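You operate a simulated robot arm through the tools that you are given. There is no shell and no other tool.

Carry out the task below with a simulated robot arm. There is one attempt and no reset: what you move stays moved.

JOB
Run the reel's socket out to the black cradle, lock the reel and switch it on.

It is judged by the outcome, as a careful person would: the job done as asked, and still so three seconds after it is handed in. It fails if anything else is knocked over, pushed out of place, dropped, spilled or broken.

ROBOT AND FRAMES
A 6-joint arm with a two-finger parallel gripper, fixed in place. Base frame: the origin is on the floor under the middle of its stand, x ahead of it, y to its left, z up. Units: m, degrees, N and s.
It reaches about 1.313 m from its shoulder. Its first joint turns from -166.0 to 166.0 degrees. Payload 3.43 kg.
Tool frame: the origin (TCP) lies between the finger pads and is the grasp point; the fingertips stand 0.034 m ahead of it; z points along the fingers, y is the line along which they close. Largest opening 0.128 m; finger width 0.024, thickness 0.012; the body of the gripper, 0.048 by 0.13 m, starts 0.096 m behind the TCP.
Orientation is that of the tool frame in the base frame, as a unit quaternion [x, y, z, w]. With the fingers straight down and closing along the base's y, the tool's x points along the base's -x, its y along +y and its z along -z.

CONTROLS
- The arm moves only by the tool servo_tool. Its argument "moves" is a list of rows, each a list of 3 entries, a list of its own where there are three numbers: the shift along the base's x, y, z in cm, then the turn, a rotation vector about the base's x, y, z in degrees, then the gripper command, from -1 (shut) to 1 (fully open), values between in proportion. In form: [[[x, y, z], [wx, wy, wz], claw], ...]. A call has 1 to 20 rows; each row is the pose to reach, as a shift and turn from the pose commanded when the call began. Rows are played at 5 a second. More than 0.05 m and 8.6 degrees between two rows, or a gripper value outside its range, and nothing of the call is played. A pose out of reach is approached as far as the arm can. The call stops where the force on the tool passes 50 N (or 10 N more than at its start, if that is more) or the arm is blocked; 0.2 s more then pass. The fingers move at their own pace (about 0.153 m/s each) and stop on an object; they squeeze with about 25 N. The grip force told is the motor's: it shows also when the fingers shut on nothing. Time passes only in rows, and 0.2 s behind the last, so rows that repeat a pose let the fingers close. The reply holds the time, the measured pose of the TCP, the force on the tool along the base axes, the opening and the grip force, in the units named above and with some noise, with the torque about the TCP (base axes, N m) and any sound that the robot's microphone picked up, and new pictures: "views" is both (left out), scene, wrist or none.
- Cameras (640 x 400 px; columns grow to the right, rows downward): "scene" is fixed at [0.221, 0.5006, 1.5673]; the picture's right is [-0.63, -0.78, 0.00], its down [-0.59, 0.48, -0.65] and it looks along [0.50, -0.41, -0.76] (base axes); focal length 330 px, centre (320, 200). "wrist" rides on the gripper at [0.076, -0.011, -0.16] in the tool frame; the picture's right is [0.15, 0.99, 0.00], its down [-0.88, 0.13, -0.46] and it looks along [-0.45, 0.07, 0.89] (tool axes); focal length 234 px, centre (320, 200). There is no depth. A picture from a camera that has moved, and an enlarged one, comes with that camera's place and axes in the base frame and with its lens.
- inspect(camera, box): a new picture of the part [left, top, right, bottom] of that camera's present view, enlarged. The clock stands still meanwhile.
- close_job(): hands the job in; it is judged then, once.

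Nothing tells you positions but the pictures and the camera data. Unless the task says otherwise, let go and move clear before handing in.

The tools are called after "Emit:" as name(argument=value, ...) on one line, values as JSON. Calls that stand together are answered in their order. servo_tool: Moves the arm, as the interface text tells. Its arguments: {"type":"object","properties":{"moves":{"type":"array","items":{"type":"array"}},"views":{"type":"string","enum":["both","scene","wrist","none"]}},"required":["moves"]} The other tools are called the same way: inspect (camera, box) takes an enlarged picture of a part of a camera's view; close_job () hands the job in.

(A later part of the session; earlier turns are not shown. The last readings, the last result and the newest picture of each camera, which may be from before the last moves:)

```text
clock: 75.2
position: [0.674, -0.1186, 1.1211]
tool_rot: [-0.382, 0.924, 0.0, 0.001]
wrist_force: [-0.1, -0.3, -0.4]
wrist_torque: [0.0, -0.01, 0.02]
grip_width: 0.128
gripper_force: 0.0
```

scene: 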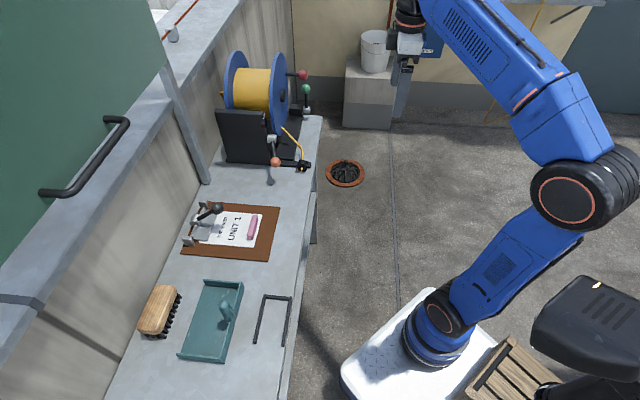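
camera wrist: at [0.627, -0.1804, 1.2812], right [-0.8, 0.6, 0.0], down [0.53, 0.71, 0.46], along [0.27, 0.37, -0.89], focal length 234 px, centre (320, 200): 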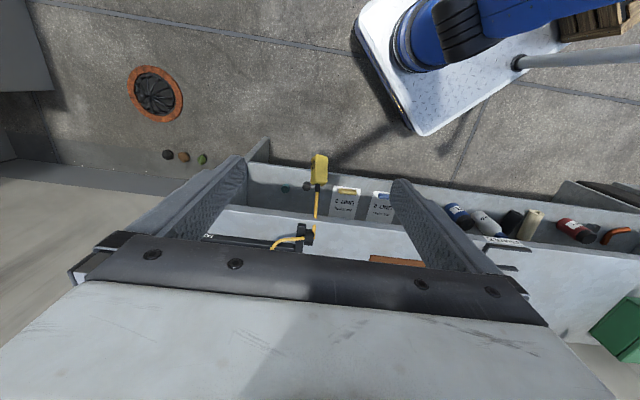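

The swing is dying down slowly. Meanwhile I'll compare the reel and crank with the first pictures.

Emit:
inspect(camera="scene", box=[255, 60, 335, 110])

Emit:
inspect(camera="scene", box=[250, 110, 340, 210])

Emit:
inspect(camera="scene", box=[130, 190, 330, 380])

```text
8.00 times, centred on (295, 85) of scene
camera zoom: at [0.221, 0.5006, 1.5673], right [-0.63, -0.78, 0.0], down [-0.59, 0.48, -0.65], along [0.5, -0.41, -0.76], focal length 2641 px, centre (520, 1120)
```

zoom: 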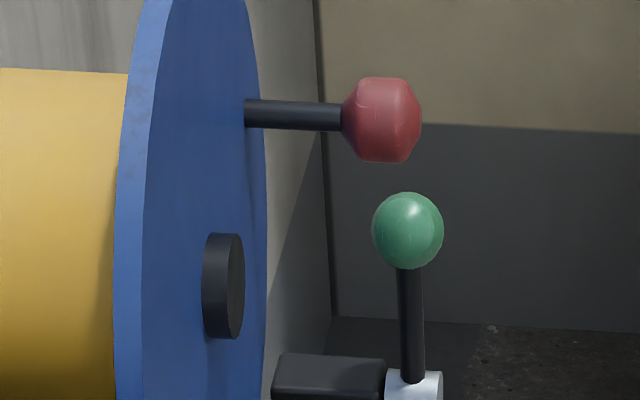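

```text
4.00 times, centred on (295, 160) of scene
camera zoom: at [0.221, 0.5006, 1.5673], right [-0.63, -0.78, 0.0], down [-0.59, 0.48, -0.65], along [0.5, -0.41, -0.76], focal length 1321 px, centre (420, 360)
```

zoom: 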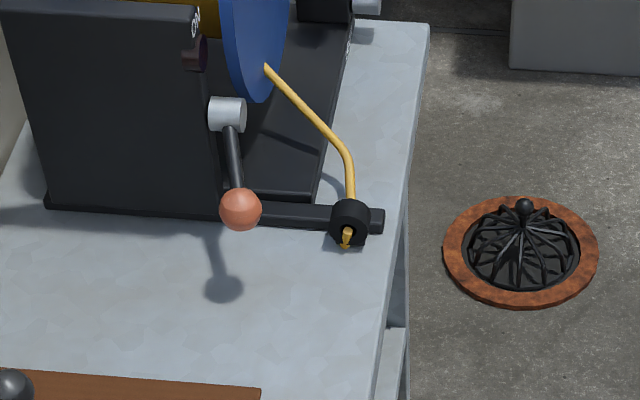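

```text
2.11 times, centred on (230, 285) of scene
camera zoom: at [0.221, 0.5006, 1.5673], right [-0.63, -0.78, 0.0], down [-0.59, 0.48, -0.65], along [0.5, -0.41, -0.76], focal length 695 px, centre (510, 21)
```

zoom: 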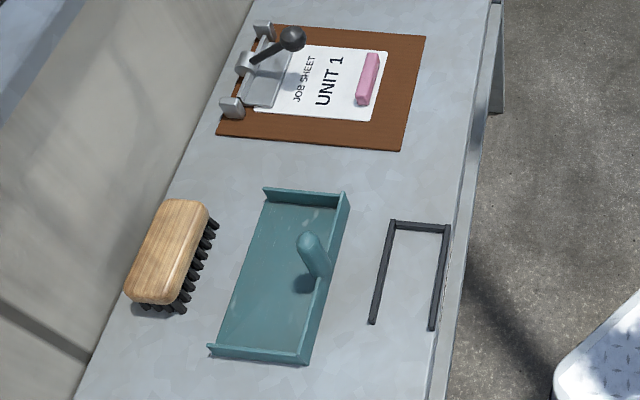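

Nothing else has moved except the crank knob, which has risen slightly. The drum never turned while I pulled, so the cable probably isn't paid out by pulling; the crank may be what runs it out. I'll look at the crank from the front with the tool held level.

Emit:
servo_tool(moves=[[[2, -0.8, -1], [5.8, -5.8, 0], 1], [[4.5, -1.5, -2], [11.6, -11.6, 0], 1], [[7, -2.2, -3], [17.4, -17.4, 0], 1], [[9.5, -3, -4], [23.2, -23.2, 0], 1], [[12, -3.8, -5], [29, -29, 0], 1], [[14.5, -4.5, -6], [34.8, -34.8, 0], 1], [[17, -5.2, -7], [40.6, -40.6, 0], 1], [[19.5, -6, -8], [46.4, -46.4, 0], 1], [[22, -6.8, -9], [52.2, -52.2, 0], 1], [[24, -7.5, -10], [58, -58, 0], 1], [[26, -8, -11.3], [63.6, -63.6, 0], 1], [[26, -8, -11.3], [63.6, -63.6, 0], 1]], views="both")

```text
clock: 77.8
position: [0.9337, -0.1999, 1.0081]
tool_rot: [-0.27, 0.653, 0.272, 0.653]
wrist_force: [0.2, 0.3, 0.6]
wrist_torque: [0.02, 0.01, -0.01]
grip_width: 0.128
gripper_force: 0.1
camera wrist: at [0.8281, -0.32, 0.9324], right [-0.7, 0.7, -0.14], down [-0.41, -0.23, 0.88], along [0.58, 0.68, 0.45], focal length 234 px, centre (320, 200)
```

scene: 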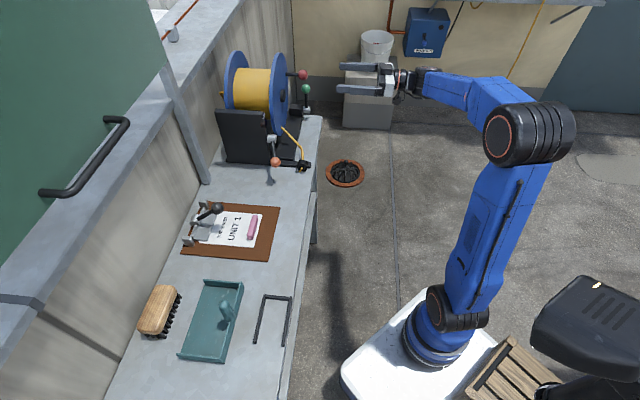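
wrist: 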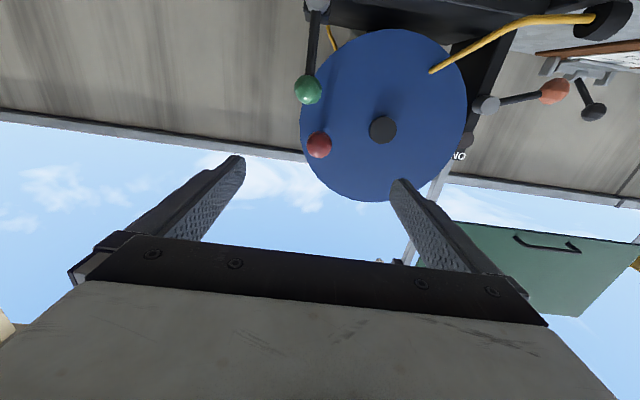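

Emit:
inspect(camera="wrist", box=[270, 0, 530, 210])

Emit:
inspect(camera="wrist", box=[280, 0, 440, 180])

```text
1.90 times, centred on (400, 105) of wrist
camera zoom: at [0.8281, -0.32, 0.9324], right [-0.7, 0.7, -0.14], down [-0.41, -0.23, 0.88], along [0.58, 0.68, 0.45], focal length 446 px, centre (168, 381)
```

zoom: 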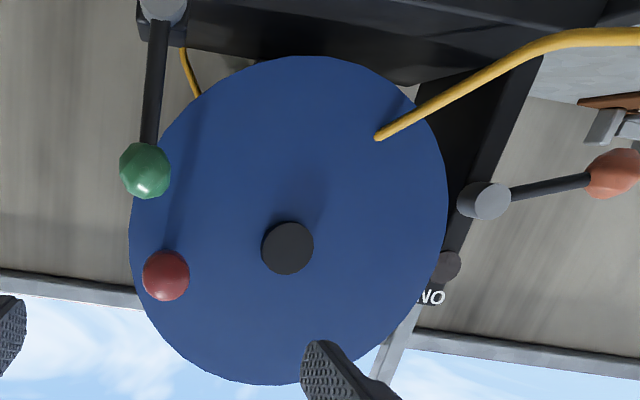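

```text
2.22 times, centred on (360, 90) of wrist
camera zoom: at [0.8281, -0.32, 0.9324], right [-0.7, 0.7, -0.14], down [-0.41, -0.23, 0.88], along [0.58, 0.68, 0.45], focal length 520 px, centre (231, 444)
```

zoom: 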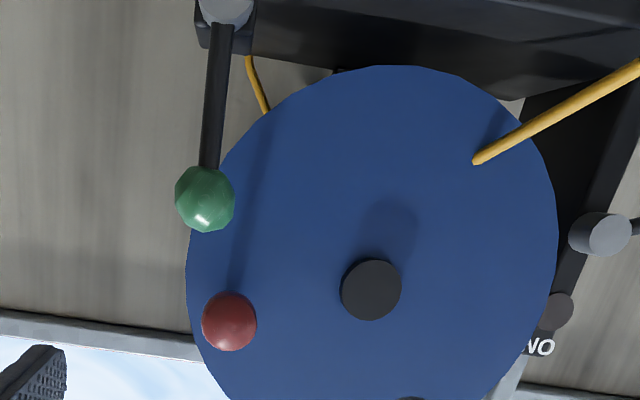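

The view is clear: the crank knob sits at about [1.037, -0.094, 1.01], hub at [1.008, 0.007, 0.988], about 9.5 cm radius, with the lock lever's green ball just below it. I'll roll the gripper so the jaws straddle the knob from above and below, and first test the crank gently.

Emit:
servo_tool(moves=[[[0, 0, 0], [5.8, 5.8, 0], 0.5], [[0, 0, 0], [11.6, 11.6, 0], 0], [[0, 0, 0], [17.4, 17.4, 0], -0.28], [[0, 0, 0], [23.2, 23.2, 0], -0.28], [[0, 0, 0], [29, 29, 0], -0.28], [[0, 0, 0], [34.8, 34.8, 0], -0.28], [[0, 0, 0], [40.6, 40.6, 0], -0.28], [[0, 0, 0], [46.4, 46.4, 0], -0.28], [[0, 0, 0], [52.2, 52.2, 0], -0.28], [[0, 0, 0], [58, 58, 0], -0.28], [[0, 0, 0], [63.64, 63.64, 0], -0.28], [[0, 0, 0], [63.64, 63.64, 0], -0.28]], views="both")

```text
clock: 80.4
position: [0.9333, -0.1983, 1.0078]
tool_rot: [0.272, 0.653, 0.654, 0.269]
wrist_force: [0.0, 0.1, -0.4]
wrist_torque: [0.0, -0.01, 0.03]
grip_width: 0.0461
gripper_force: 0.0
camera wrist: at [0.7662, -0.2586, 0.9977], right [-0.1, 0.1, 0.99], down [0.3, -0.95, 0.13], along [0.95, 0.31, 0.06], focal length 234 px, centre (320, 200)
```

scene: 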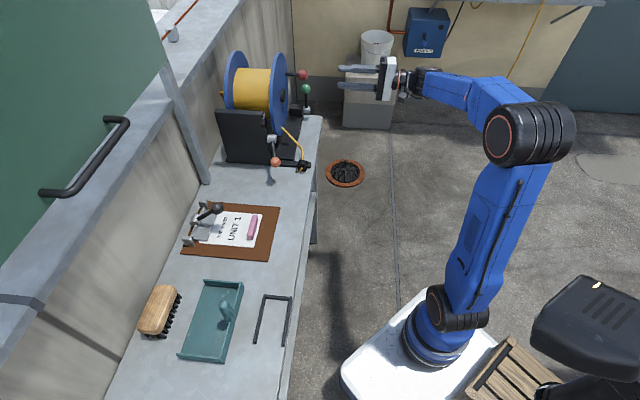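
wrist: 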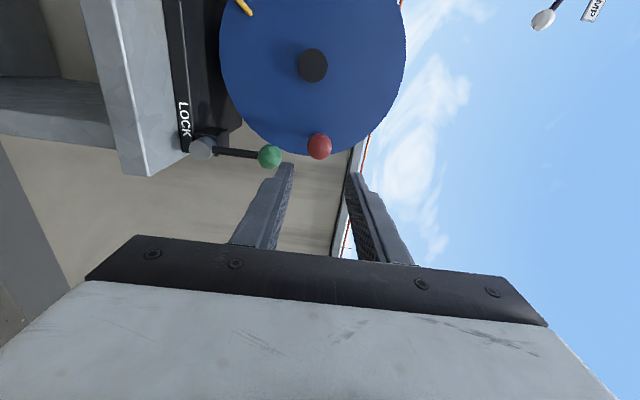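

The jaws are lined up with the knob. I'll move straight in so it sits between the fingers.

Emit:
servo_tool(moves=[[[2, 2, 0], [0, 0, 0], -0.28], [[4, 4, 0], [0, 0, 0], -0.28], [[6, 6, 0], [0, 0, 0], -0.28], [[8, 8, 0], [0, 0, 0], -0.28], [[10, 10, 0], [0, 0, 0], -0.28], [[10, 10, 0], [0, 0, 0], -0.28]], views="both")

Emit:
inspect(camera="wrist", box=[220, 80, 420, 260])

Emit:
inspect(camera="scene", box=[255, 50, 355, 120])

```text
clock: 81.8
position: [1.0344, -0.0975, 1.0083]
tool_rot: [0.272, 0.653, 0.654, 0.269]
wrist_force: [-0.8, 0.0, -0.2]
wrist_torque: [0.0, 0.01, 0.03]
grip_width: 0.046
gripper_force: 0.0
camera wrist: at [0.8665, -0.1581, 0.9975], right [-0.1, 0.1, 0.99], down [0.3, -0.95, 0.13], along [0.95, 0.31, 0.07], focal length 234 px, centre (320, 200)
```

scene: 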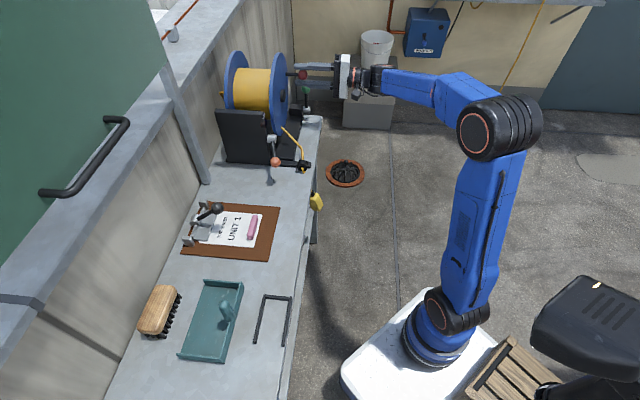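
wrist: 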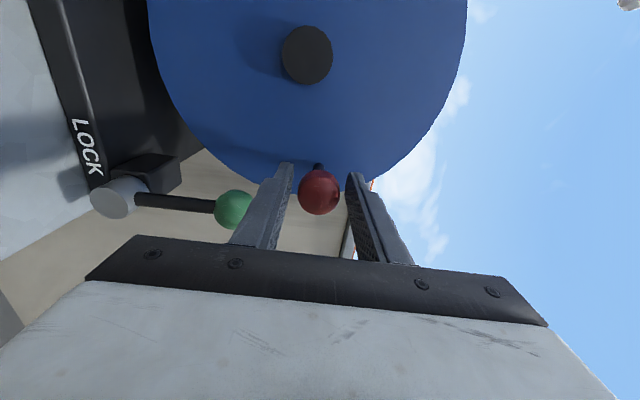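

```text
2.22 times, centred on (320, 170) of wrist
camera zoom: at [0.8665, -0.1581, 0.9975], right [-0.1, 0.1, 0.99], down [0.3, -0.95, 0.13], along [0.95, 0.31, 0.07], focal length 520 px, centre (320, 267)
```

zoom: 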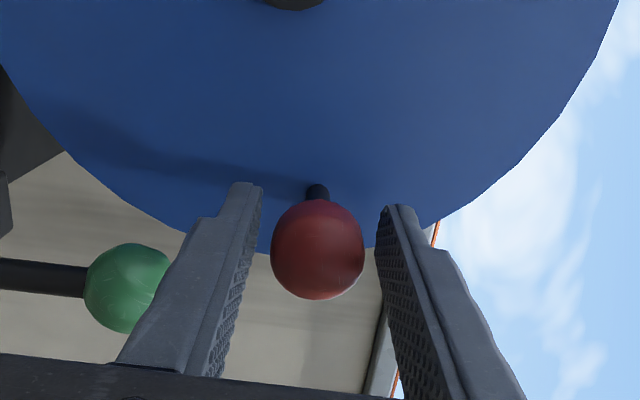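

```text
5.71 times, centred on (305, 85) of scene
camera zoom: at [0.221, 0.5006, 1.5673], right [-0.63, -0.78, 0.0], down [-0.59, 0.48, -0.65], along [0.5, -0.41, -0.76], focal length 1887 px, centre (406, 857)
```

zoom: 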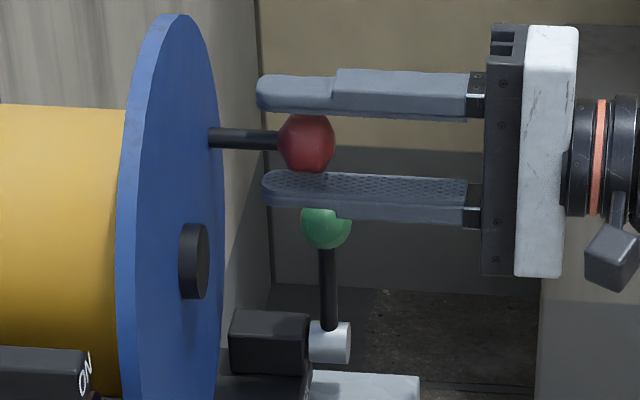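

The knob sits cleanly between the fingers. I'll raise the lower finger into it gently and see how hard the crank is to turn.

Emit:
servo_tool(moves=[[[0, 0, 0.4], [0, 0, 0], -0.28], [[0, 0, 0.8], [0, 0, 0], -0.28], [[0, 0, 1.2], [0, 0, 0], -0.28], [[0, 0, 1.2], [0, 0, 0], -0.28]], views="scene")

Emit:
servo_tool(moves=[[[0, 0, 0.4], [0, 0, 0], -0.28], [[0, 0, 0.8], [0, 0, 0], -0.28], [[0, 0, 1.2], [0, 0, 0], -0.28], [[0, 0, 1.2], [0, 0, 0], -0.28]], views="scene")

Emit:
inspect(camera="scene", box=[255, 50, 355, 120])

```text
clock: 82.8
position: [1.0339, -0.1001, 1.019]
tool_rot: [0.273, 0.653, 0.653, 0.268]
wrist_force: [-5.1, 0.3, -14.6]
wrist_torque: [0.07, 0.12, 0.05]
grip_width: 0.0542
gripper_force: 7.1
```

scene: 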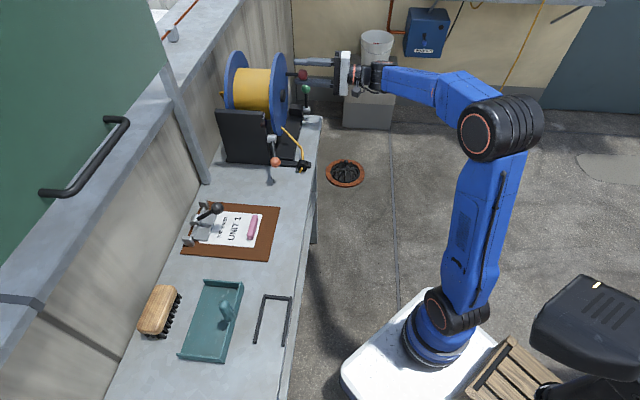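

```text
clock: 83.9
position: [1.0344, -0.0987, 1.0249]
tool_rot: [0.274, 0.655, 0.652, 0.265]
wrist_force: [-6.2, 2.0, -32.7]
wrist_torque: [0.22, 0.07, 0.01]
grip_width: 0.0644
gripper_force: 15.4
stopped in row 4: the force on the tool passed its limit at 50 N (the readings are from after the stop); the commanded pose is now the measured one
```

scene: 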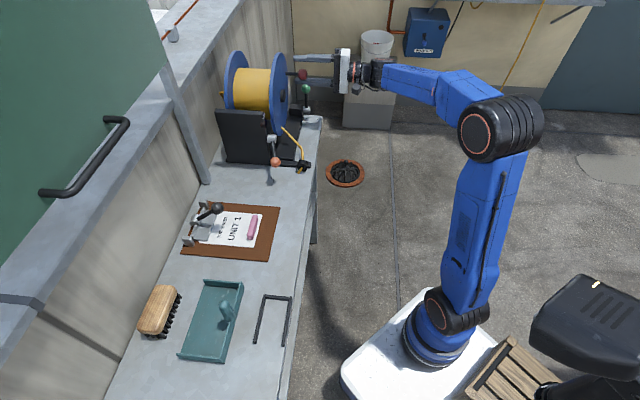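

```text
5.71 times, centred on (305, 85) of scene
camera zoom: at [0.221, 0.5006, 1.5673], right [-0.63, -0.78, 0.0], down [-0.59, 0.48, -0.65], along [0.5, -0.41, -0.76], focal length 1887 px, centre (406, 857)
```

zoom: 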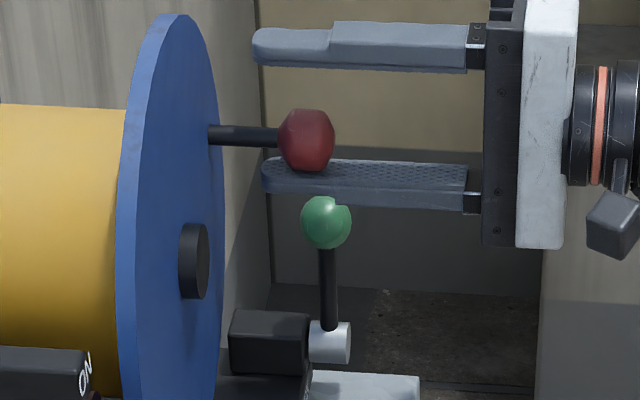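

Even 30–50 N barely moves the crank upward, so it's braked or at a stop in that direction. I'll back the finger off and try gently the other way with the upper finger.

Emit:
servo_tool(moves=[[[0, 0, -0.5], [0, 0, 0], -0.28], [[0, 0, -1.0], [0, 0, 0], -0.28], [[0, 0, -1.5], [0, 0, 0], -0.28], [[0, 0, -1.5], [0, 0, 0], -0.28]], views="scene")

Emit:
inspect(camera="scene", box=[255, 50, 355, 120])

```text
clock: 84.9
position: [1.0328, -0.0998, 1.0162]
tool_rot: [0.272, 0.653, 0.654, 0.269]
wrist_force: [0.0, 1.2, 0.4]
wrist_torque: [0.01, 0.0, 0.0]
grip_width: 0.0461
gripper_force: 0.2
```

scene: 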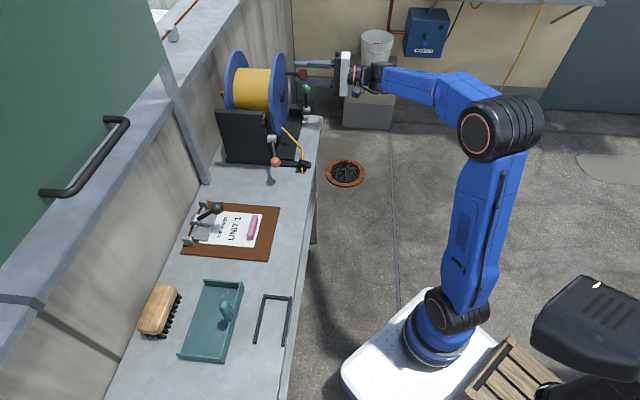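

```text
5.71 times, centred on (305, 85) of scene
camera zoom: at [0.221, 0.5006, 1.5673], right [-0.63, -0.78, 0.0], down [-0.59, 0.48, -0.65], along [0.5, -0.41, -0.76], focal length 1887 px, centre (406, 857)
```

zoom: 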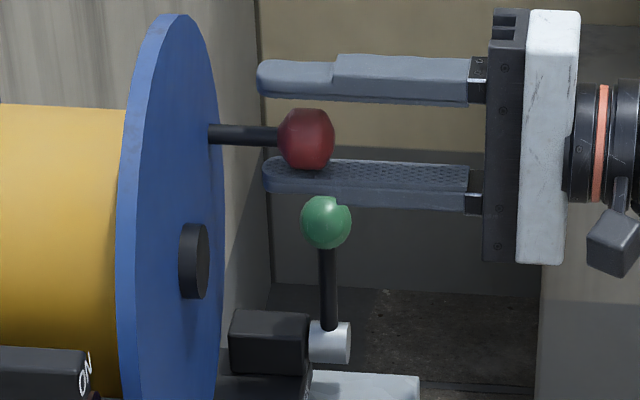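

The crank creeps a little and stays, so it seems held by a brake. I'll withdraw, close the fingers and try the lock lever, with the socket hanging free, to learn what each of its positions does.

Emit:
servo_tool(moves=[[[-2.2, -2.2, -0.5], [0, 0, 0], -0.28], [[-4.4, -4.4, -0.5], [0, 0, 0], -0.28], [[-6.6, -6.6, -0.5], [0, 0, 0], -0.6], [[-8.5, -8.5, -1], [0, 0, 0], -1], [[-7, -10, -3], [0, 0, 0], -1], [[-5.5, -11.5, -5], [0, 0, 0], -1], [[-3.8, -13.2, -6.9], [0, 0, 0], -1], [[-3.8, -13.2, -6.9], [0, 0, 0], -1]], views="both")

Emit:
inspect(camera="wrist", box=[180, 60, 420, 260])

```text
clock: 86.7
position: [0.9956, -0.2316, 0.9459]
tool_rot: [0.272, 0.653, 0.654, 0.268]
wrist_force: [0.6, 0.0, 0.2]
wrist_torque: [0.01, 0.03, 0.01]
grip_width: 0.0
gripper_force: 25.0
camera wrist: at [0.8287, -0.291, 0.9363], right [-0.1, 0.1, 0.99], down [0.3, -0.94, 0.13], along [0.95, 0.31, 0.06], focal length 234 px, centre (320, 200)
```

scene: 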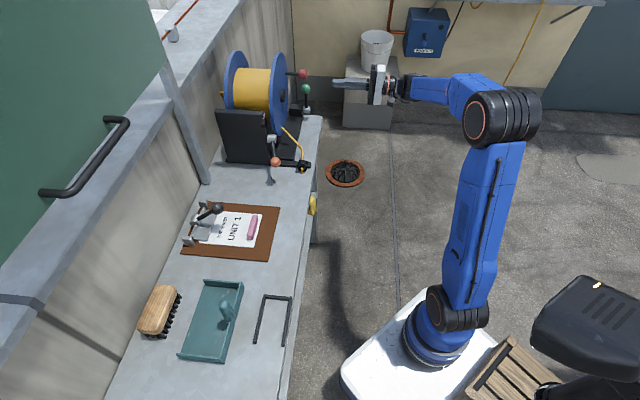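
wrist: 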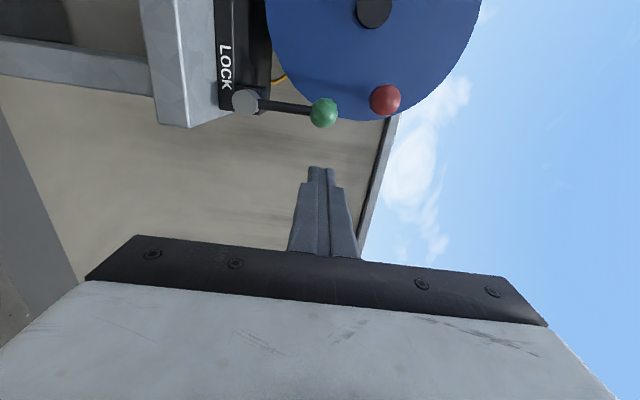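

```text
2.00 times, centred on (300, 160) of wrist
camera zoom: at [0.8287, -0.291, 0.9363], right [-0.1, 0.1, 0.99], down [0.3, -0.94, 0.13], along [0.95, 0.31, 0.06], focal length 468 px, centre (360, 280)
```

zoom: 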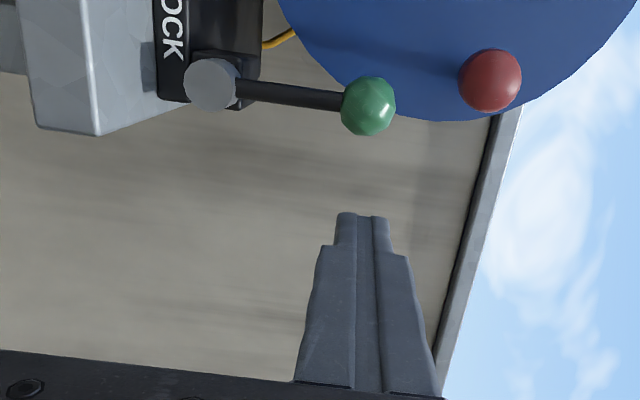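

The closed fingers are beside the green ball on its far side. I'll move in and push the lever toward the LOCK text in small steps, watching the force.

Emit:
servo_tool(moves=[[[2.5, 2.5, 0], [0, 0, 0], -1], [[5, 5, 0], [0, 0, 0], -1], [[7.5, 7.5, 0], [0, 0, 0], -1], [[7.0, 8.0, 0], [0, 0, 0], -1], [[6.4, 8.6, 0], [0, 0, 0], -1], [[6.4, 8.6, 0], [0, 0, 0], -1]], views="wrist")

Emit:
inspect(camera="wrist", box=[180, 60, 420, 260])

```text
clock: 88.1
position: [1.0607, -0.1462, 0.9467]
tool_rot: [0.273, 0.653, 0.653, 0.269]
wrist_force: [6.1, -4.1, 1.4]
wrist_torque: [0.03, -0.04, -0.12]
grip_width: 0.0
gripper_force: 25.2
camera wrist: at [0.8933, -0.2047, 0.9361], right [-0.1, 0.1, 0.99], down [0.3, -0.95, 0.13], along [0.95, 0.31, 0.06], focal length 234 px, centre (320, 200)
```

wrist: 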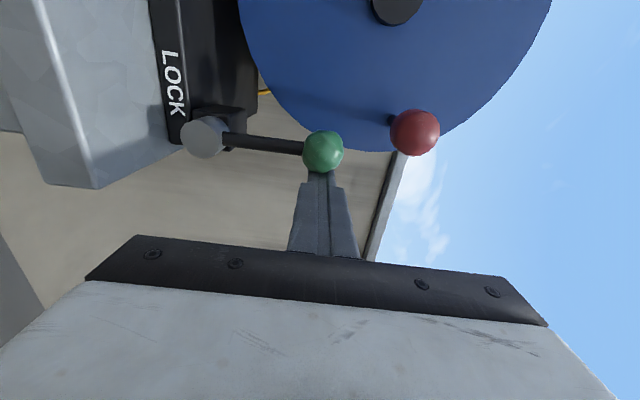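

```text
2.00 times, centred on (300, 160) of wrist
camera zoom: at [0.8933, -0.2047, 0.9361], right [-0.1, 0.1, 0.99], down [0.3, -0.95, 0.13], along [0.95, 0.31, 0.06], focal length 468 px, centre (360, 280)
```

zoom: 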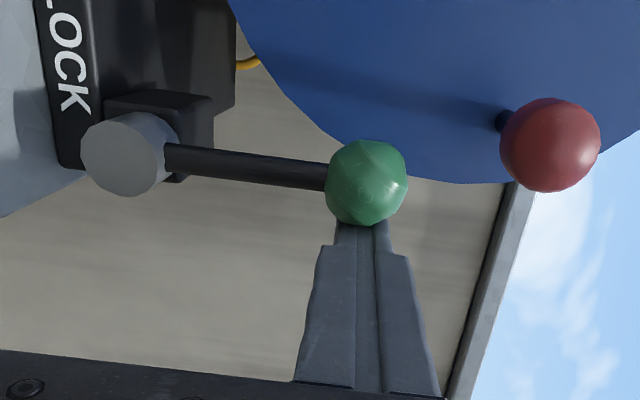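

Contact with about 7 N. I'll follow the ball's arc about 30° and check.

Emit:
servo_tool(moves=[[[-0.5, 0.5, 0.2], [0, 0, 0], -1], [[-1.0, 1.0, 0.37], [0, 0, 0], -1], [[-1.5, 1.5, 0.45], [0, 0, 0], -1], [[-2.03, 2.03, 0.48], [0, 0, 0], -1], [[-2.55, 2.55, 0.43], [0, 0, 0], -1], [[-3.06, 3.06, 0.34], [0, 0, 0], -1]], views="wrist")

```text
clock: 88.5
position: [1.0586, -0.145, 0.9461]
tool_rot: [0.277, 0.652, 0.652, 0.271]
wrist_force: [21.1, -11.6, -2.0]
wrist_torque: [-0.19, 0.06, -0.43]
grip_width: 0.0
gripper_force: 25.3
stopped in row 2: the force on the tool passed its limit at 60 N (the readings are from after the stop); the commanded pose is now the measured one
camera wrist: at [0.8914, -0.2033, 0.9366], right [-0.1, 0.1, 0.99], down [0.29, -0.95, 0.13], along [0.95, 0.3, 0.06], focal length 234 px, centre (320, 200)
```

wrist: 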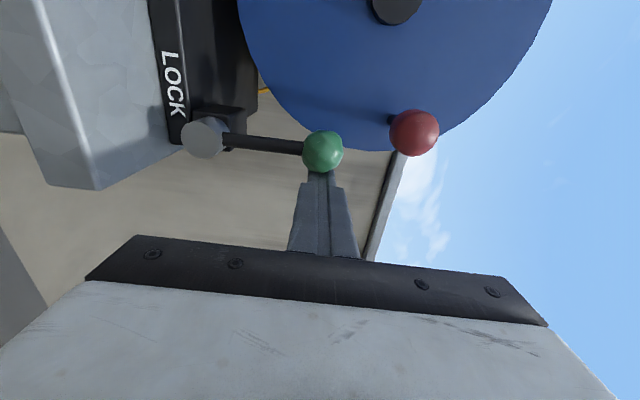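

The lever won't go toward the LOCK text, so upright is its end stop, which suggests upright is the locked position and the reel has been locked all along. I'll go round to the ball's other side and push it the other way.

Emit:
servo_tool(moves=[[[0.7, -0.7, 0], [0, 0, 0], -1], [[-1.3, -2.7, 0], [0, 0, 0], -1], [[-3.5, -4.9, 0], [0, 0, 0], -1], [[-5, -5, 0], [0, 0, 0], -1], [[-7, -2.3, 0], [0, 0, 0], -1], [[-9.1, 0.2, 0], [0, 0, 0], -1], [[-9.1, 0.2, 0], [0, 0, 0], -1]], views="wrist")

Emit:
inspect(camera="wrist", box=[180, 60, 460, 260])

```text
clock: 90.1
position: [0.9658, -0.1396, 0.9474]
tool_rot: [0.276, 0.652, 0.653, 0.27]
wrist_force: [0.1, 0.1, -0.4]
wrist_torque: [0.01, 0.0, -0.01]
grip_width: 0.0001
gripper_force: 24.5
camera wrist: at [0.7984, -0.1991, 0.9379], right [-0.1, 0.1, 0.99], down [0.29, -0.95, 0.13], along [0.95, 0.3, 0.06], focal length 234 px, centre (320, 200)
```

wrist: 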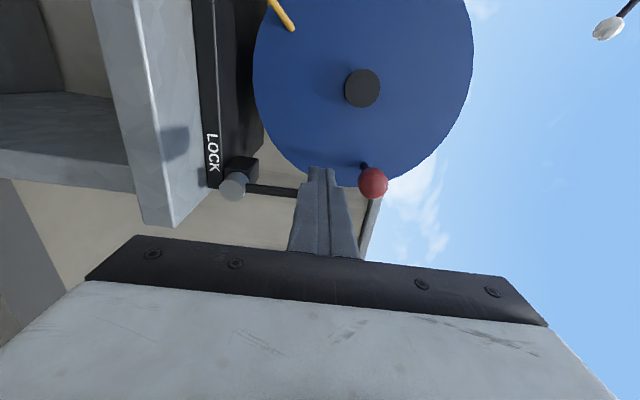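

```text
2.00 times, centred on (320, 160) of wrist
camera zoom: at [0.7984, -0.1991, 0.9379], right [-0.1, 0.1, 0.99], down [0.29, -0.95, 0.13], along [0.95, 0.3, 0.06], focal length 468 px, centre (320, 280)
```

zoom: 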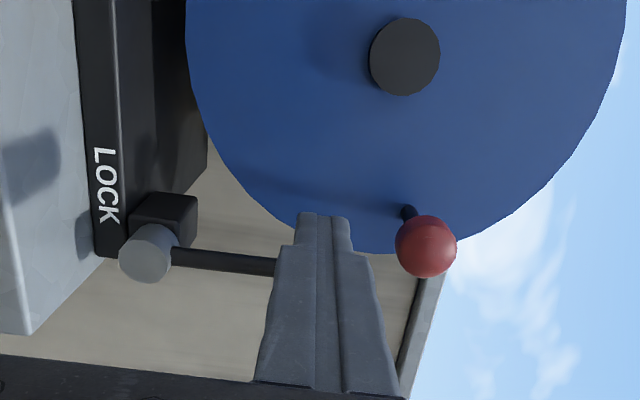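

Emit:
servo_tool(moves=[[[2.2, 2.2, 0], [0, 0, 0], -1], [[4.4, 4.4, 0], [0, 0, 0], -1], [[4.4, 4.4, 0], [0, 0, 0], -1], [[4.9, 3.9, 0], [0, 0, 0], -1], [[5.3, 3.5, 0], [0, 0, 0], -1], [[5.5, 3.3, 0.1], [0, 0, 0], -1], [[5.5, 3.3, 0.1], [0, 0, 0], -1]], views="wrist")

```text
clock: 91.7
position: [1.0213, -0.1089, 0.9487]
tool_rot: [0.275, 0.652, 0.652, 0.271]
wrist_force: [-1.6, 2.3, -0.4]
wrist_torque: [0.0, -0.01, 0.03]
grip_width: 0.0
gripper_force: 24.8
camera wrist: at [0.854, -0.1666, 0.9388], right [-0.1, 0.1, 0.99], down [0.29, -0.95, 0.13], along [0.95, 0.3, 0.06], focal length 234 px, centre (320, 200)
```

wrist: 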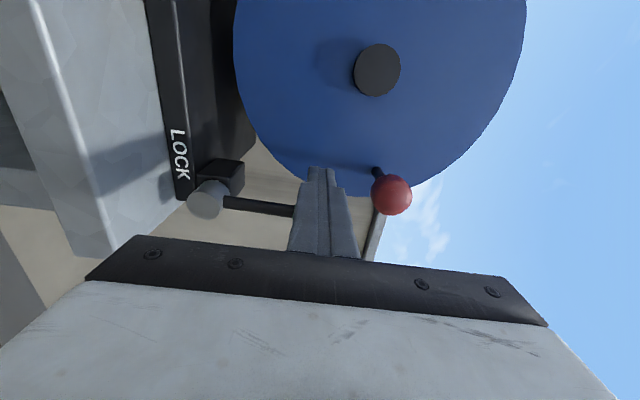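

Light contact. I'll push it about 15–20° away from the reel.

Emit:
servo_tool(moves=[[[0.25, -0.25, 0.1], [0, 0, 0], -1], [[0.5, -0.5, 0.2], [0, 0, 0], -1], [[0.75, -0.75, 0.3], [0, 0, 0], -1], [[1.0, -1.0, 0.37], [0, 0, 0], -1], [[1.25, -1.25, 0.42], [0, 0, 0], -1], [[1.51, -1.51, 0.45], [0, 0, 0], -1]], views="wrist")

Emit:
inspect(camera="wrist", box=[180, 60, 460, 260])

```text
clock: 93.1
position: [1.0379, -0.1237, 0.9524]
tool_rot: [0.275, 0.652, 0.653, 0.271]
wrist_force: [-0.5, 0.5, 0.0]
wrist_torque: [0.04, -0.01, -0.03]
grip_width: 0.0
gripper_force: 24.3
camera wrist: at [0.8693, -0.1822, 0.9433], right [-0.1, 0.1, 0.99], down [0.29, -0.95, 0.13], along [0.95, 0.3, 0.06], focal length 234 px, centre (320, 200)
```

wrist: 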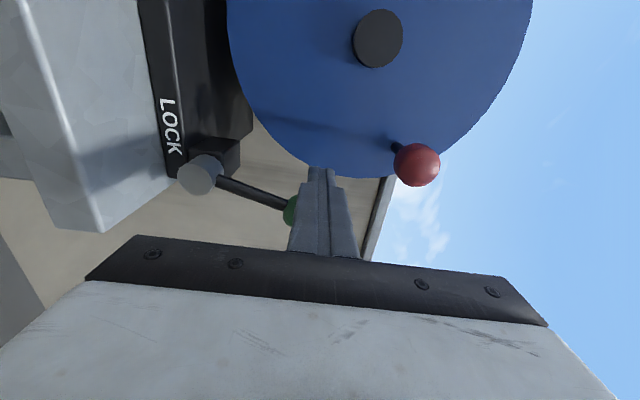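

```text
2.00 times, centred on (320, 160) of wrist
camera zoom: at [0.8693, -0.1822, 0.9433], right [-0.1, 0.1, 0.99], down [0.29, -0.95, 0.13], along [0.95, 0.3, 0.06], focal length 468 px, centre (320, 280)
```

zoom: 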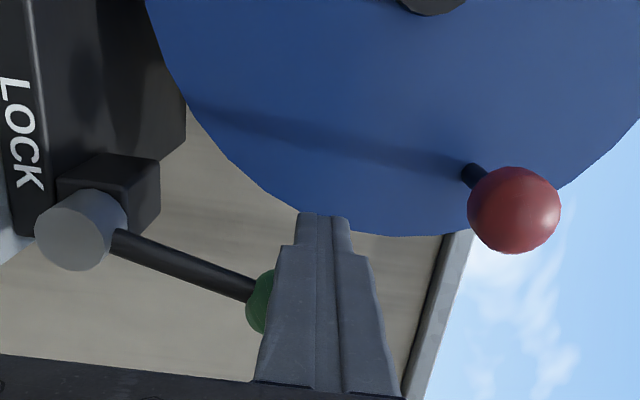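

The lever swings easily away from the reel, so upright was locked. I'll carry it on to the unlocked end.

Emit:
servo_tool(moves=[[[0.8, -0.8, 0], [0, 0, 0], -1], [[1.55, -1.55, -0.11], [0, 0, 0], -1], [[2.3, -2.3, -0.4], [0, 0, 0], -1], [[3.02, -3.02, -0.78], [0, 0, 0], -1], [[3.7, -3.7, -1.35], [0, 0, 0], -1], [[4.31, -4.31, -1.98], [0, 0, 0], -1], [[4.31, -4.31, -1.98], [0, 0, 0], -1]], views="both")

Emit:
inspect(camera="scene", box=[255, 50, 355, 120])

```text
clock: 94.7
position: [1.0788, -0.1666, 0.9346]
tool_rot: [0.275, 0.652, 0.652, 0.271]
wrist_force: [-5.4, 6.0, 8.5]
wrist_torque: [0.12, -0.1, 0.18]
grip_width: 0.0002
gripper_force: 25.0
camera wrist: at [0.9117, -0.2246, 0.9239], right [-0.1, 0.1, 0.99], down [0.3, -0.95, 0.13], along [0.95, 0.3, 0.06], focal length 234 px, centre (320, 200)
```

scene: 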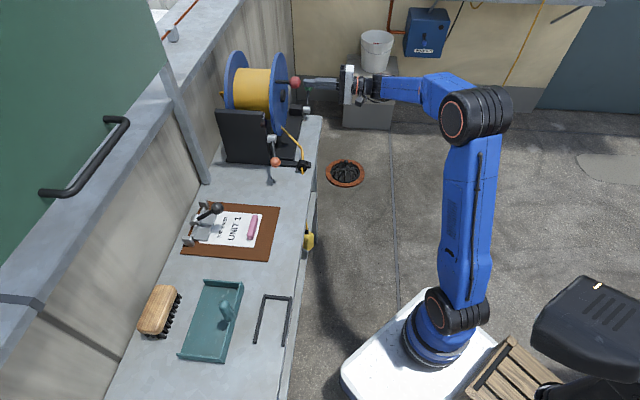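
wrist: 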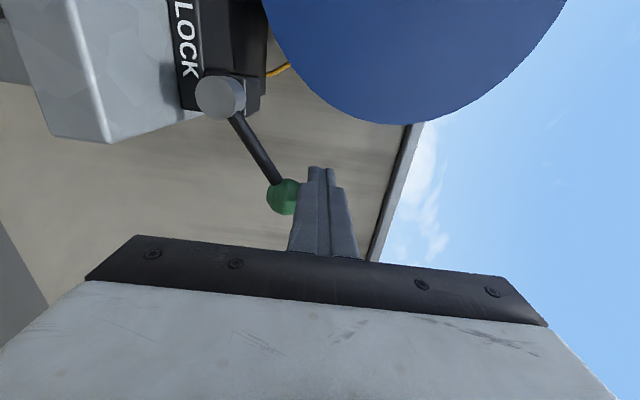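

```text
5.71 times, centred on (305, 85) of scene
camera zoom: at [0.221, 0.5006, 1.5673], right [-0.63, -0.78, 0.0], down [-0.59, 0.48, -0.65], along [0.5, -0.41, -0.76], focal length 1887 px, centre (406, 857)
```

zoom: 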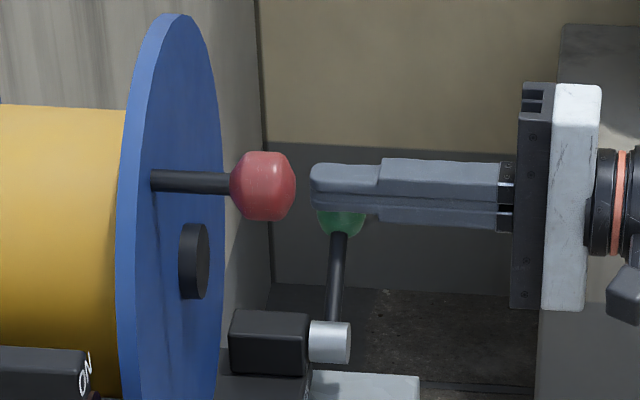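

Unlocking freed the drum: the crank has turned, and the hanging socket is now unwinding cable by its own weight. I'll check how far it has dropped before time moves on.

Emit:
inspect(camera="scene", box=[260, 130, 380, 270])

Emit:
inspect(camera="scene", box=[210, 40, 350, 140])

```text
2.86 times, centred on (320, 200) of scene
camera zoom: at [0.221, 0.5006, 1.5673], right [-0.63, -0.78, 0.0], down [-0.59, 0.48, -0.65], along [0.5, -0.41, -0.76], focal length 943 px, centre (320, 200)
```

zoom: 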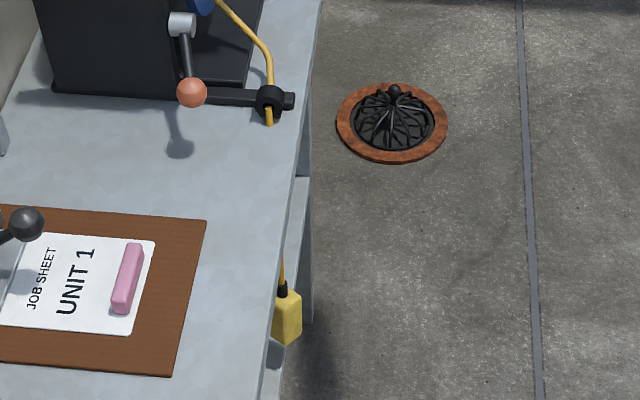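

```text
4.00 times, centred on (280, 90) of scene
camera zoom: at [0.221, 0.5006, 1.5673], right [-0.63, -0.78, 0.0], down [-0.59, 0.48, -0.65], along [0.5, -0.41, -0.76], focal length 1321 px, centre (480, 640)
```

zoom: 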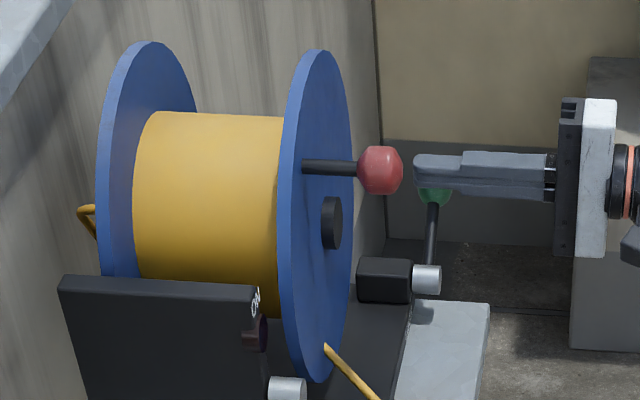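

The socket is already near the lower shelf level, so I'll re-lock the reel straight away. I'll loop the fingers around the ball and push the lever back upright.

Emit:
servo_tool(moves=[[[2.55, -2.55, 2.4], [0, 0, 0], -1], [[4.06, -4.06, -1.96], [0, 0, 0], -1], [[2.86, -2.86, -6.26], [0, 0, 0], -1], [[1.25, -1.25, -3.05], [0, 0, 0], -1], [[-0.75, 0.75, 0.24], [0, 0, 0], -1], [[-1.98, 1.98, 1.2], [0, 0, 0], -1], [[-2.2, 2.2, 1.24], [0, 0, 0], -1]], views="both")

Emit:
inspect(camera="scene", box=[260, 130, 380, 270])

Emit:
inspect(camera="scene", box=[210, 40, 350, 140])

```text
clock: 96.3
position: [1.0585, -0.147, 0.9452]
tool_rot: [0.276, 0.652, 0.652, 0.271]
wrist_force: [11.9, -8.8, 3.5]
wrist_torque: [0.0, -0.01, -0.25]
grip_width: 0.0001
gripper_force: 24.9
camera wrist: at [0.8909, -0.2044, 0.9357], right [-0.1, 0.1, 0.99], down [0.29, -0.95, 0.13], along [0.95, 0.3, 0.06], focal length 234 px, centre (320, 200)
```

scene: 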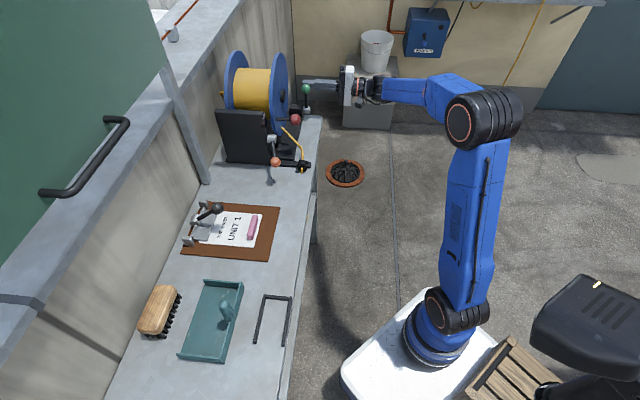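
wrist: 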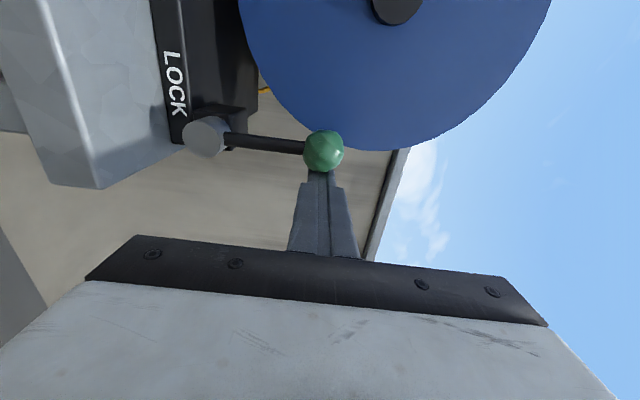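

```text
2.86 times, centred on (320, 200) of scene
camera zoom: at [0.221, 0.5006, 1.5673], right [-0.63, -0.78, 0.0], down [-0.59, 0.48, -0.65], along [0.5, -0.41, -0.76], focal length 943 px, centre (320, 200)
```

zoom: 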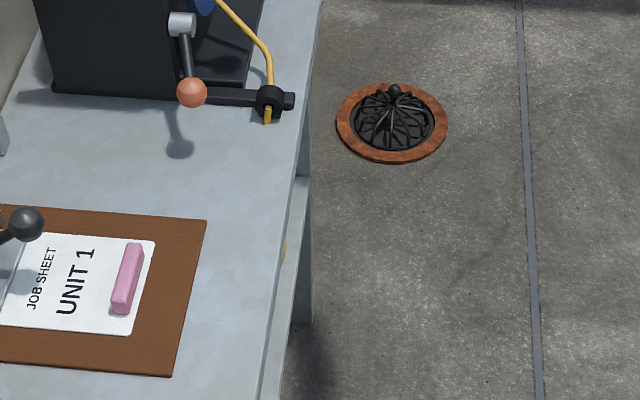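

```text
4.00 times, centred on (280, 90) of scene
camera zoom: at [0.221, 0.5006, 1.5673], right [-0.63, -0.78, 0.0], down [-0.59, 0.48, -0.65], along [0.5, -0.41, -0.76], focal length 1321 px, centre (480, 640)
```

zoom: 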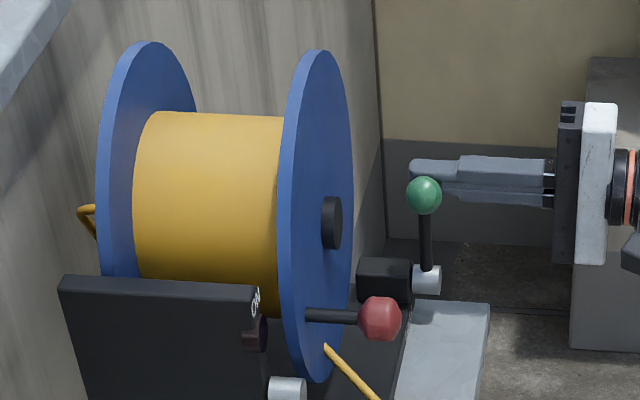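

The lever is upright again and the drum has stopped with the crank at the bottom. About 0.3 m of extra cable is out, roughly what the cradle needs. I'll back away and look for the hanging socket from the front.

Emit:
servo_tool(moves=[[[0.4, -0.4, 0], [0, 0, 0], -1], [[-2.4, -3.2, 0], [0, 0, 0], -1], [[-5.6, -6.4, 0], [0, 0, 0], -1], [[-8.8, -9.6, 0], [0, 0, 0], -1], [[-12, -12.8, 0], [0, 0, 0], -1], [[-13.5, -14.3, 0], [0, 0, 0], -1]], views="none")

Emit:
servo_tool(moves=[[[-2.37, 1.55, -3.5], [-5.3, -5.3, 0], -1], [[-4.75, 3.1, -7.1], [-10.6, -10.6, 0], -1], [[-7.1, 4.65, -10.6], [-15.9, -15.9, 0], -0.7], [[-9.5, 6.2, -14.2], [-21.2, -21.2, 0], -0.4], [[-11.9, 7.75, -17.7], [-26.5, -26.5, 0], 0], [[-14.25, 9.3, -21.2], [-31.8, -31.8, 0], 0.3], [[-16.6, 10.85, -24.8], [-37.1, -37.1, 0], 0.3], [[-19, 12.4, -28.3], [-42.4, -42.4, 0], 0.3], [[-21.4, 13.95, -31.9], [-47.7, -47.7, 0], 0.3], [[-23.75, 15.5, -35.4], [-53, -53, 0], 0.3], [[-26.1, 17, -39], [-58.3, -58.3, 0], 0.3], [[-28.5, 18.6, -42.5], [-63.64, -63.64, 0], 0.3], [[-28.5, 18.6, -42.5], [-63.64, -63.64, 0], 0.3]], views="both")

```text
clock: 97.7
position: [0.9216, -0.2881, 0.9461]
tool_rot: [0.275, 0.652, 0.653, 0.271]
wrist_force: [0.7, 0.0, 1.0]
wrist_torque: [-0.01, 0.01, -0.01]
grip_width: 0.0002
gripper_force: 24.8
```

```text
clock: 100.5
position: [0.7165, -0.1859, 0.6137]
tool_rot: [-0.265, 0.655, 0.275, 0.652]
wrist_force: [0.9, 0.1, 0.6]
wrist_torque: [0.02, 0.03, 0.03]
grip_width: 0.0832
gripper_force: 0.0
out of reach, approached as far as the arm can: row 9, 10, 11, 12, 13
camera wrist: at [0.6099, -0.3072, 0.5374], right [-0.7, 0.7, -0.13], down [-0.41, -0.24, 0.88], along [0.59, 0.67, 0.45], focal length 234 px, centre (320, 200)
```

scene: 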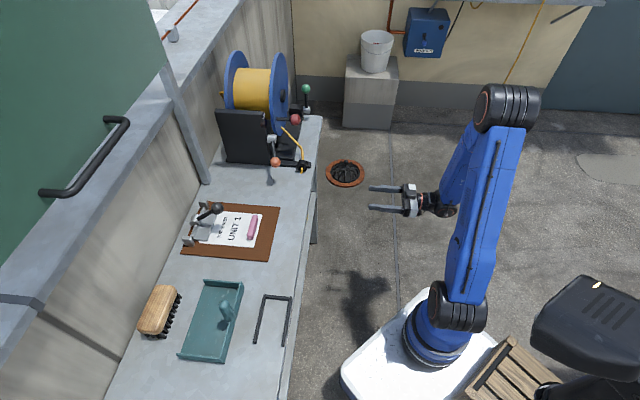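
wrist: 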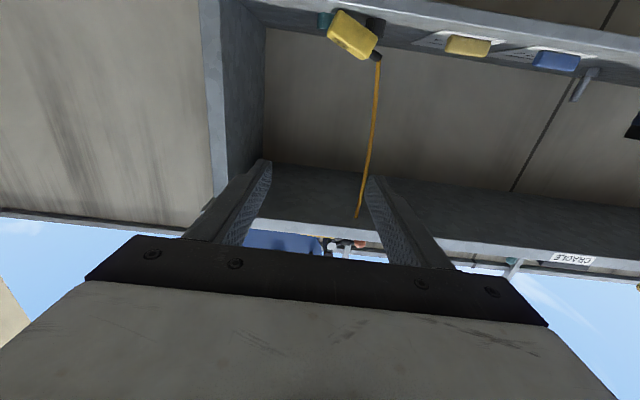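

The socket has come down onto the lower shelf, near its front rim, with the cable slack up to the bench. I'll look closer.

Emit:
inspect(camera="wrist", box=[260, 0, 540, 120])

Emit:
inspect(camera="wrist", box=[300, 0, 420, 80])

```text
2.29 times, centred on (400, 60) of wrist
camera zoom: at [0.6099, -0.3072, 0.5374], right [-0.7, 0.7, -0.13], down [-0.41, -0.24, 0.88], along [0.59, 0.67, 0.45], focal length 535 px, centre (137, 520)
```

zoom: 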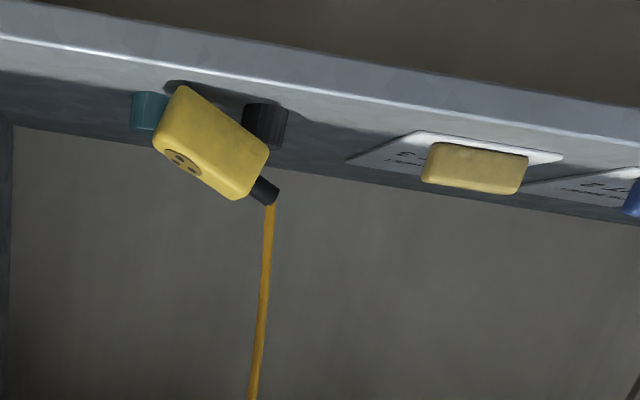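

```text
5.00 times, centred on (360, 40) of wrist
camera zoom: at [0.6099, -0.3072, 0.5374], right [-0.7, 0.7, -0.13], down [-0.41, -0.24, 0.88], along [0.59, 0.67, 0.45], focal length 1171 px, centre (120, 1000)
```

zoom: 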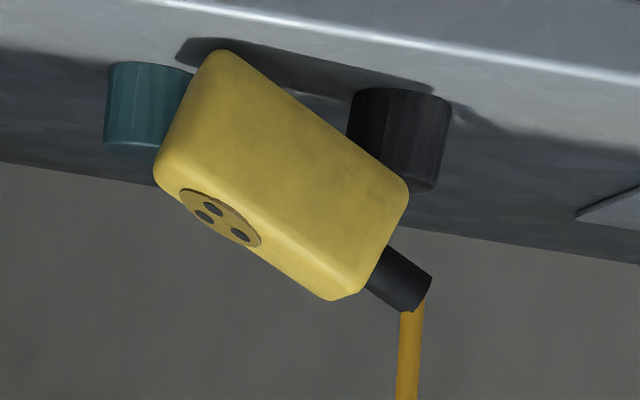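

The socket leans on the lower shelf between two small cylinders that haven't moved, boot end up, at about [0.889, 0.03, 0.47]. The reel is locked, so it's safe there. I'll bring the open gripper lower and closer from the front to fetch it.

Emit:
servo_tool(moves=[[[1.5, 1.5, 0], [0, 0, 0], 0.3], [[3, 3, 0], [0, 0, 0], 0.3], [[4.5, 4.5, 0], [0, 0, 0], 0.3], [[6, 6, 0], [0, 0, 0], 0.3], [[7.5, 7.5, 0], [0, 0, 0], 0.3], [[7.5, 7.5, 0], [0, 0, 0], 0.3]], views="wrist")

```text
clock: 101.9
position: [0.7905, -0.1104, 0.6113]
tool_rot: [-0.267, 0.653, 0.275, 0.653]
wrist_force: [-0.1, 0.6, -0.2]
wrist_torque: [-0.02, 0.01, -0.01]
grip_width: 0.0832
gripper_force: 0.1
out of reach, approached as far as the arm can: row 2
camera wrist: at [0.6846, -0.2317, 0.5354], right [-0.7, 0.7, -0.14], down [-0.41, -0.24, 0.88], along [0.58, 0.67, 0.46], focal length 234 px, centre (320, 200)
```

wrist: 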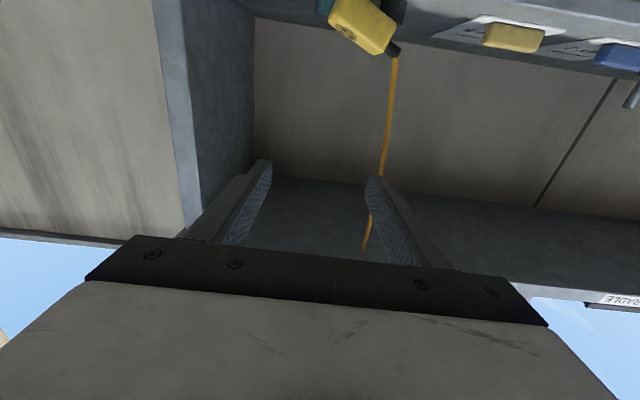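

Emit:
servo_tool(moves=[[[-0.5, 0.5, -2.5], [0, 0, 0], 0.3], [[-1, 1, -5], [0, 0, 0], 0.3], [[-1.5, 1.5, -7.5], [0, 0, 0], 0.3], [[-2, 2, -10], [0, 0, 0], 0.3], [[-2, 2, -12], [0, 0, 0], 0.3], [[-2, 2, -12], [0, 0, 0], 0.3]], views="both")

Emit:
inspect(camera="wrist", box=[220, 0, 460, 160])

```text
clock: 103.3
position: [0.814, -0.123, 0.5937]
tool_rot: [-0.266, 0.654, 0.274, 0.653]
wrist_force: [0.2, 0.6, 0.1]
wrist_torque: [0.01, -0.04, 0.0]
grip_width: 0.0833
gripper_force: 0.1
out of reach, approached as far as the arm can: row 1, 2, 3, 4, 5, 6
camera wrist: at [0.7085, -0.2424, 0.5176], right [-0.7, 0.7, -0.14], down [-0.41, -0.24, 0.88], along [0.58, 0.67, 0.46], focal length 234 px, centre (320, 200)
```

scene: 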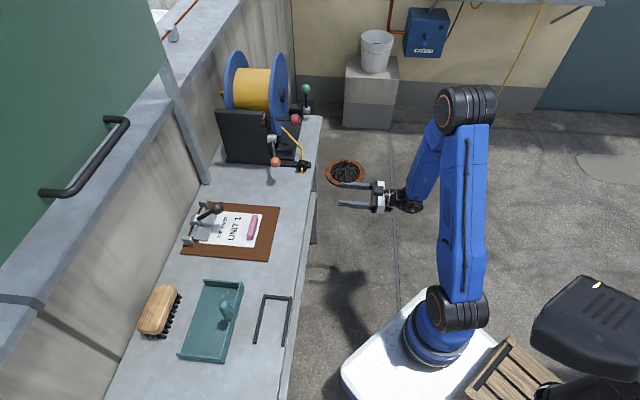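
wrist: 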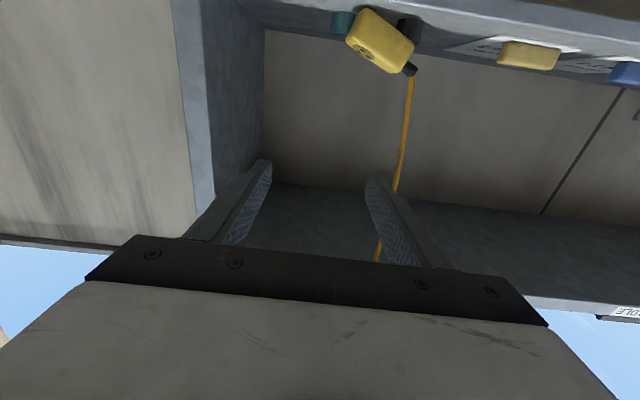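

```text
2.50 times, centred on (340, 80) of wrist
camera zoom: at [0.7085, -0.2424, 0.5176], right [-0.7, 0.7, -0.14], down [-0.41, -0.24, 0.88], along [0.58, 0.67, 0.46], focal length 585 px, centre (270, 500)
```

zoom: 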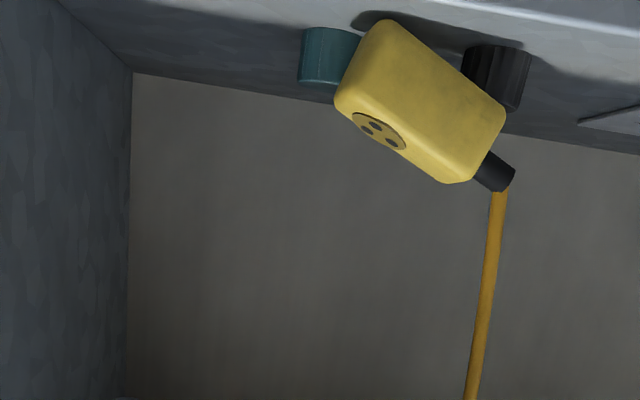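

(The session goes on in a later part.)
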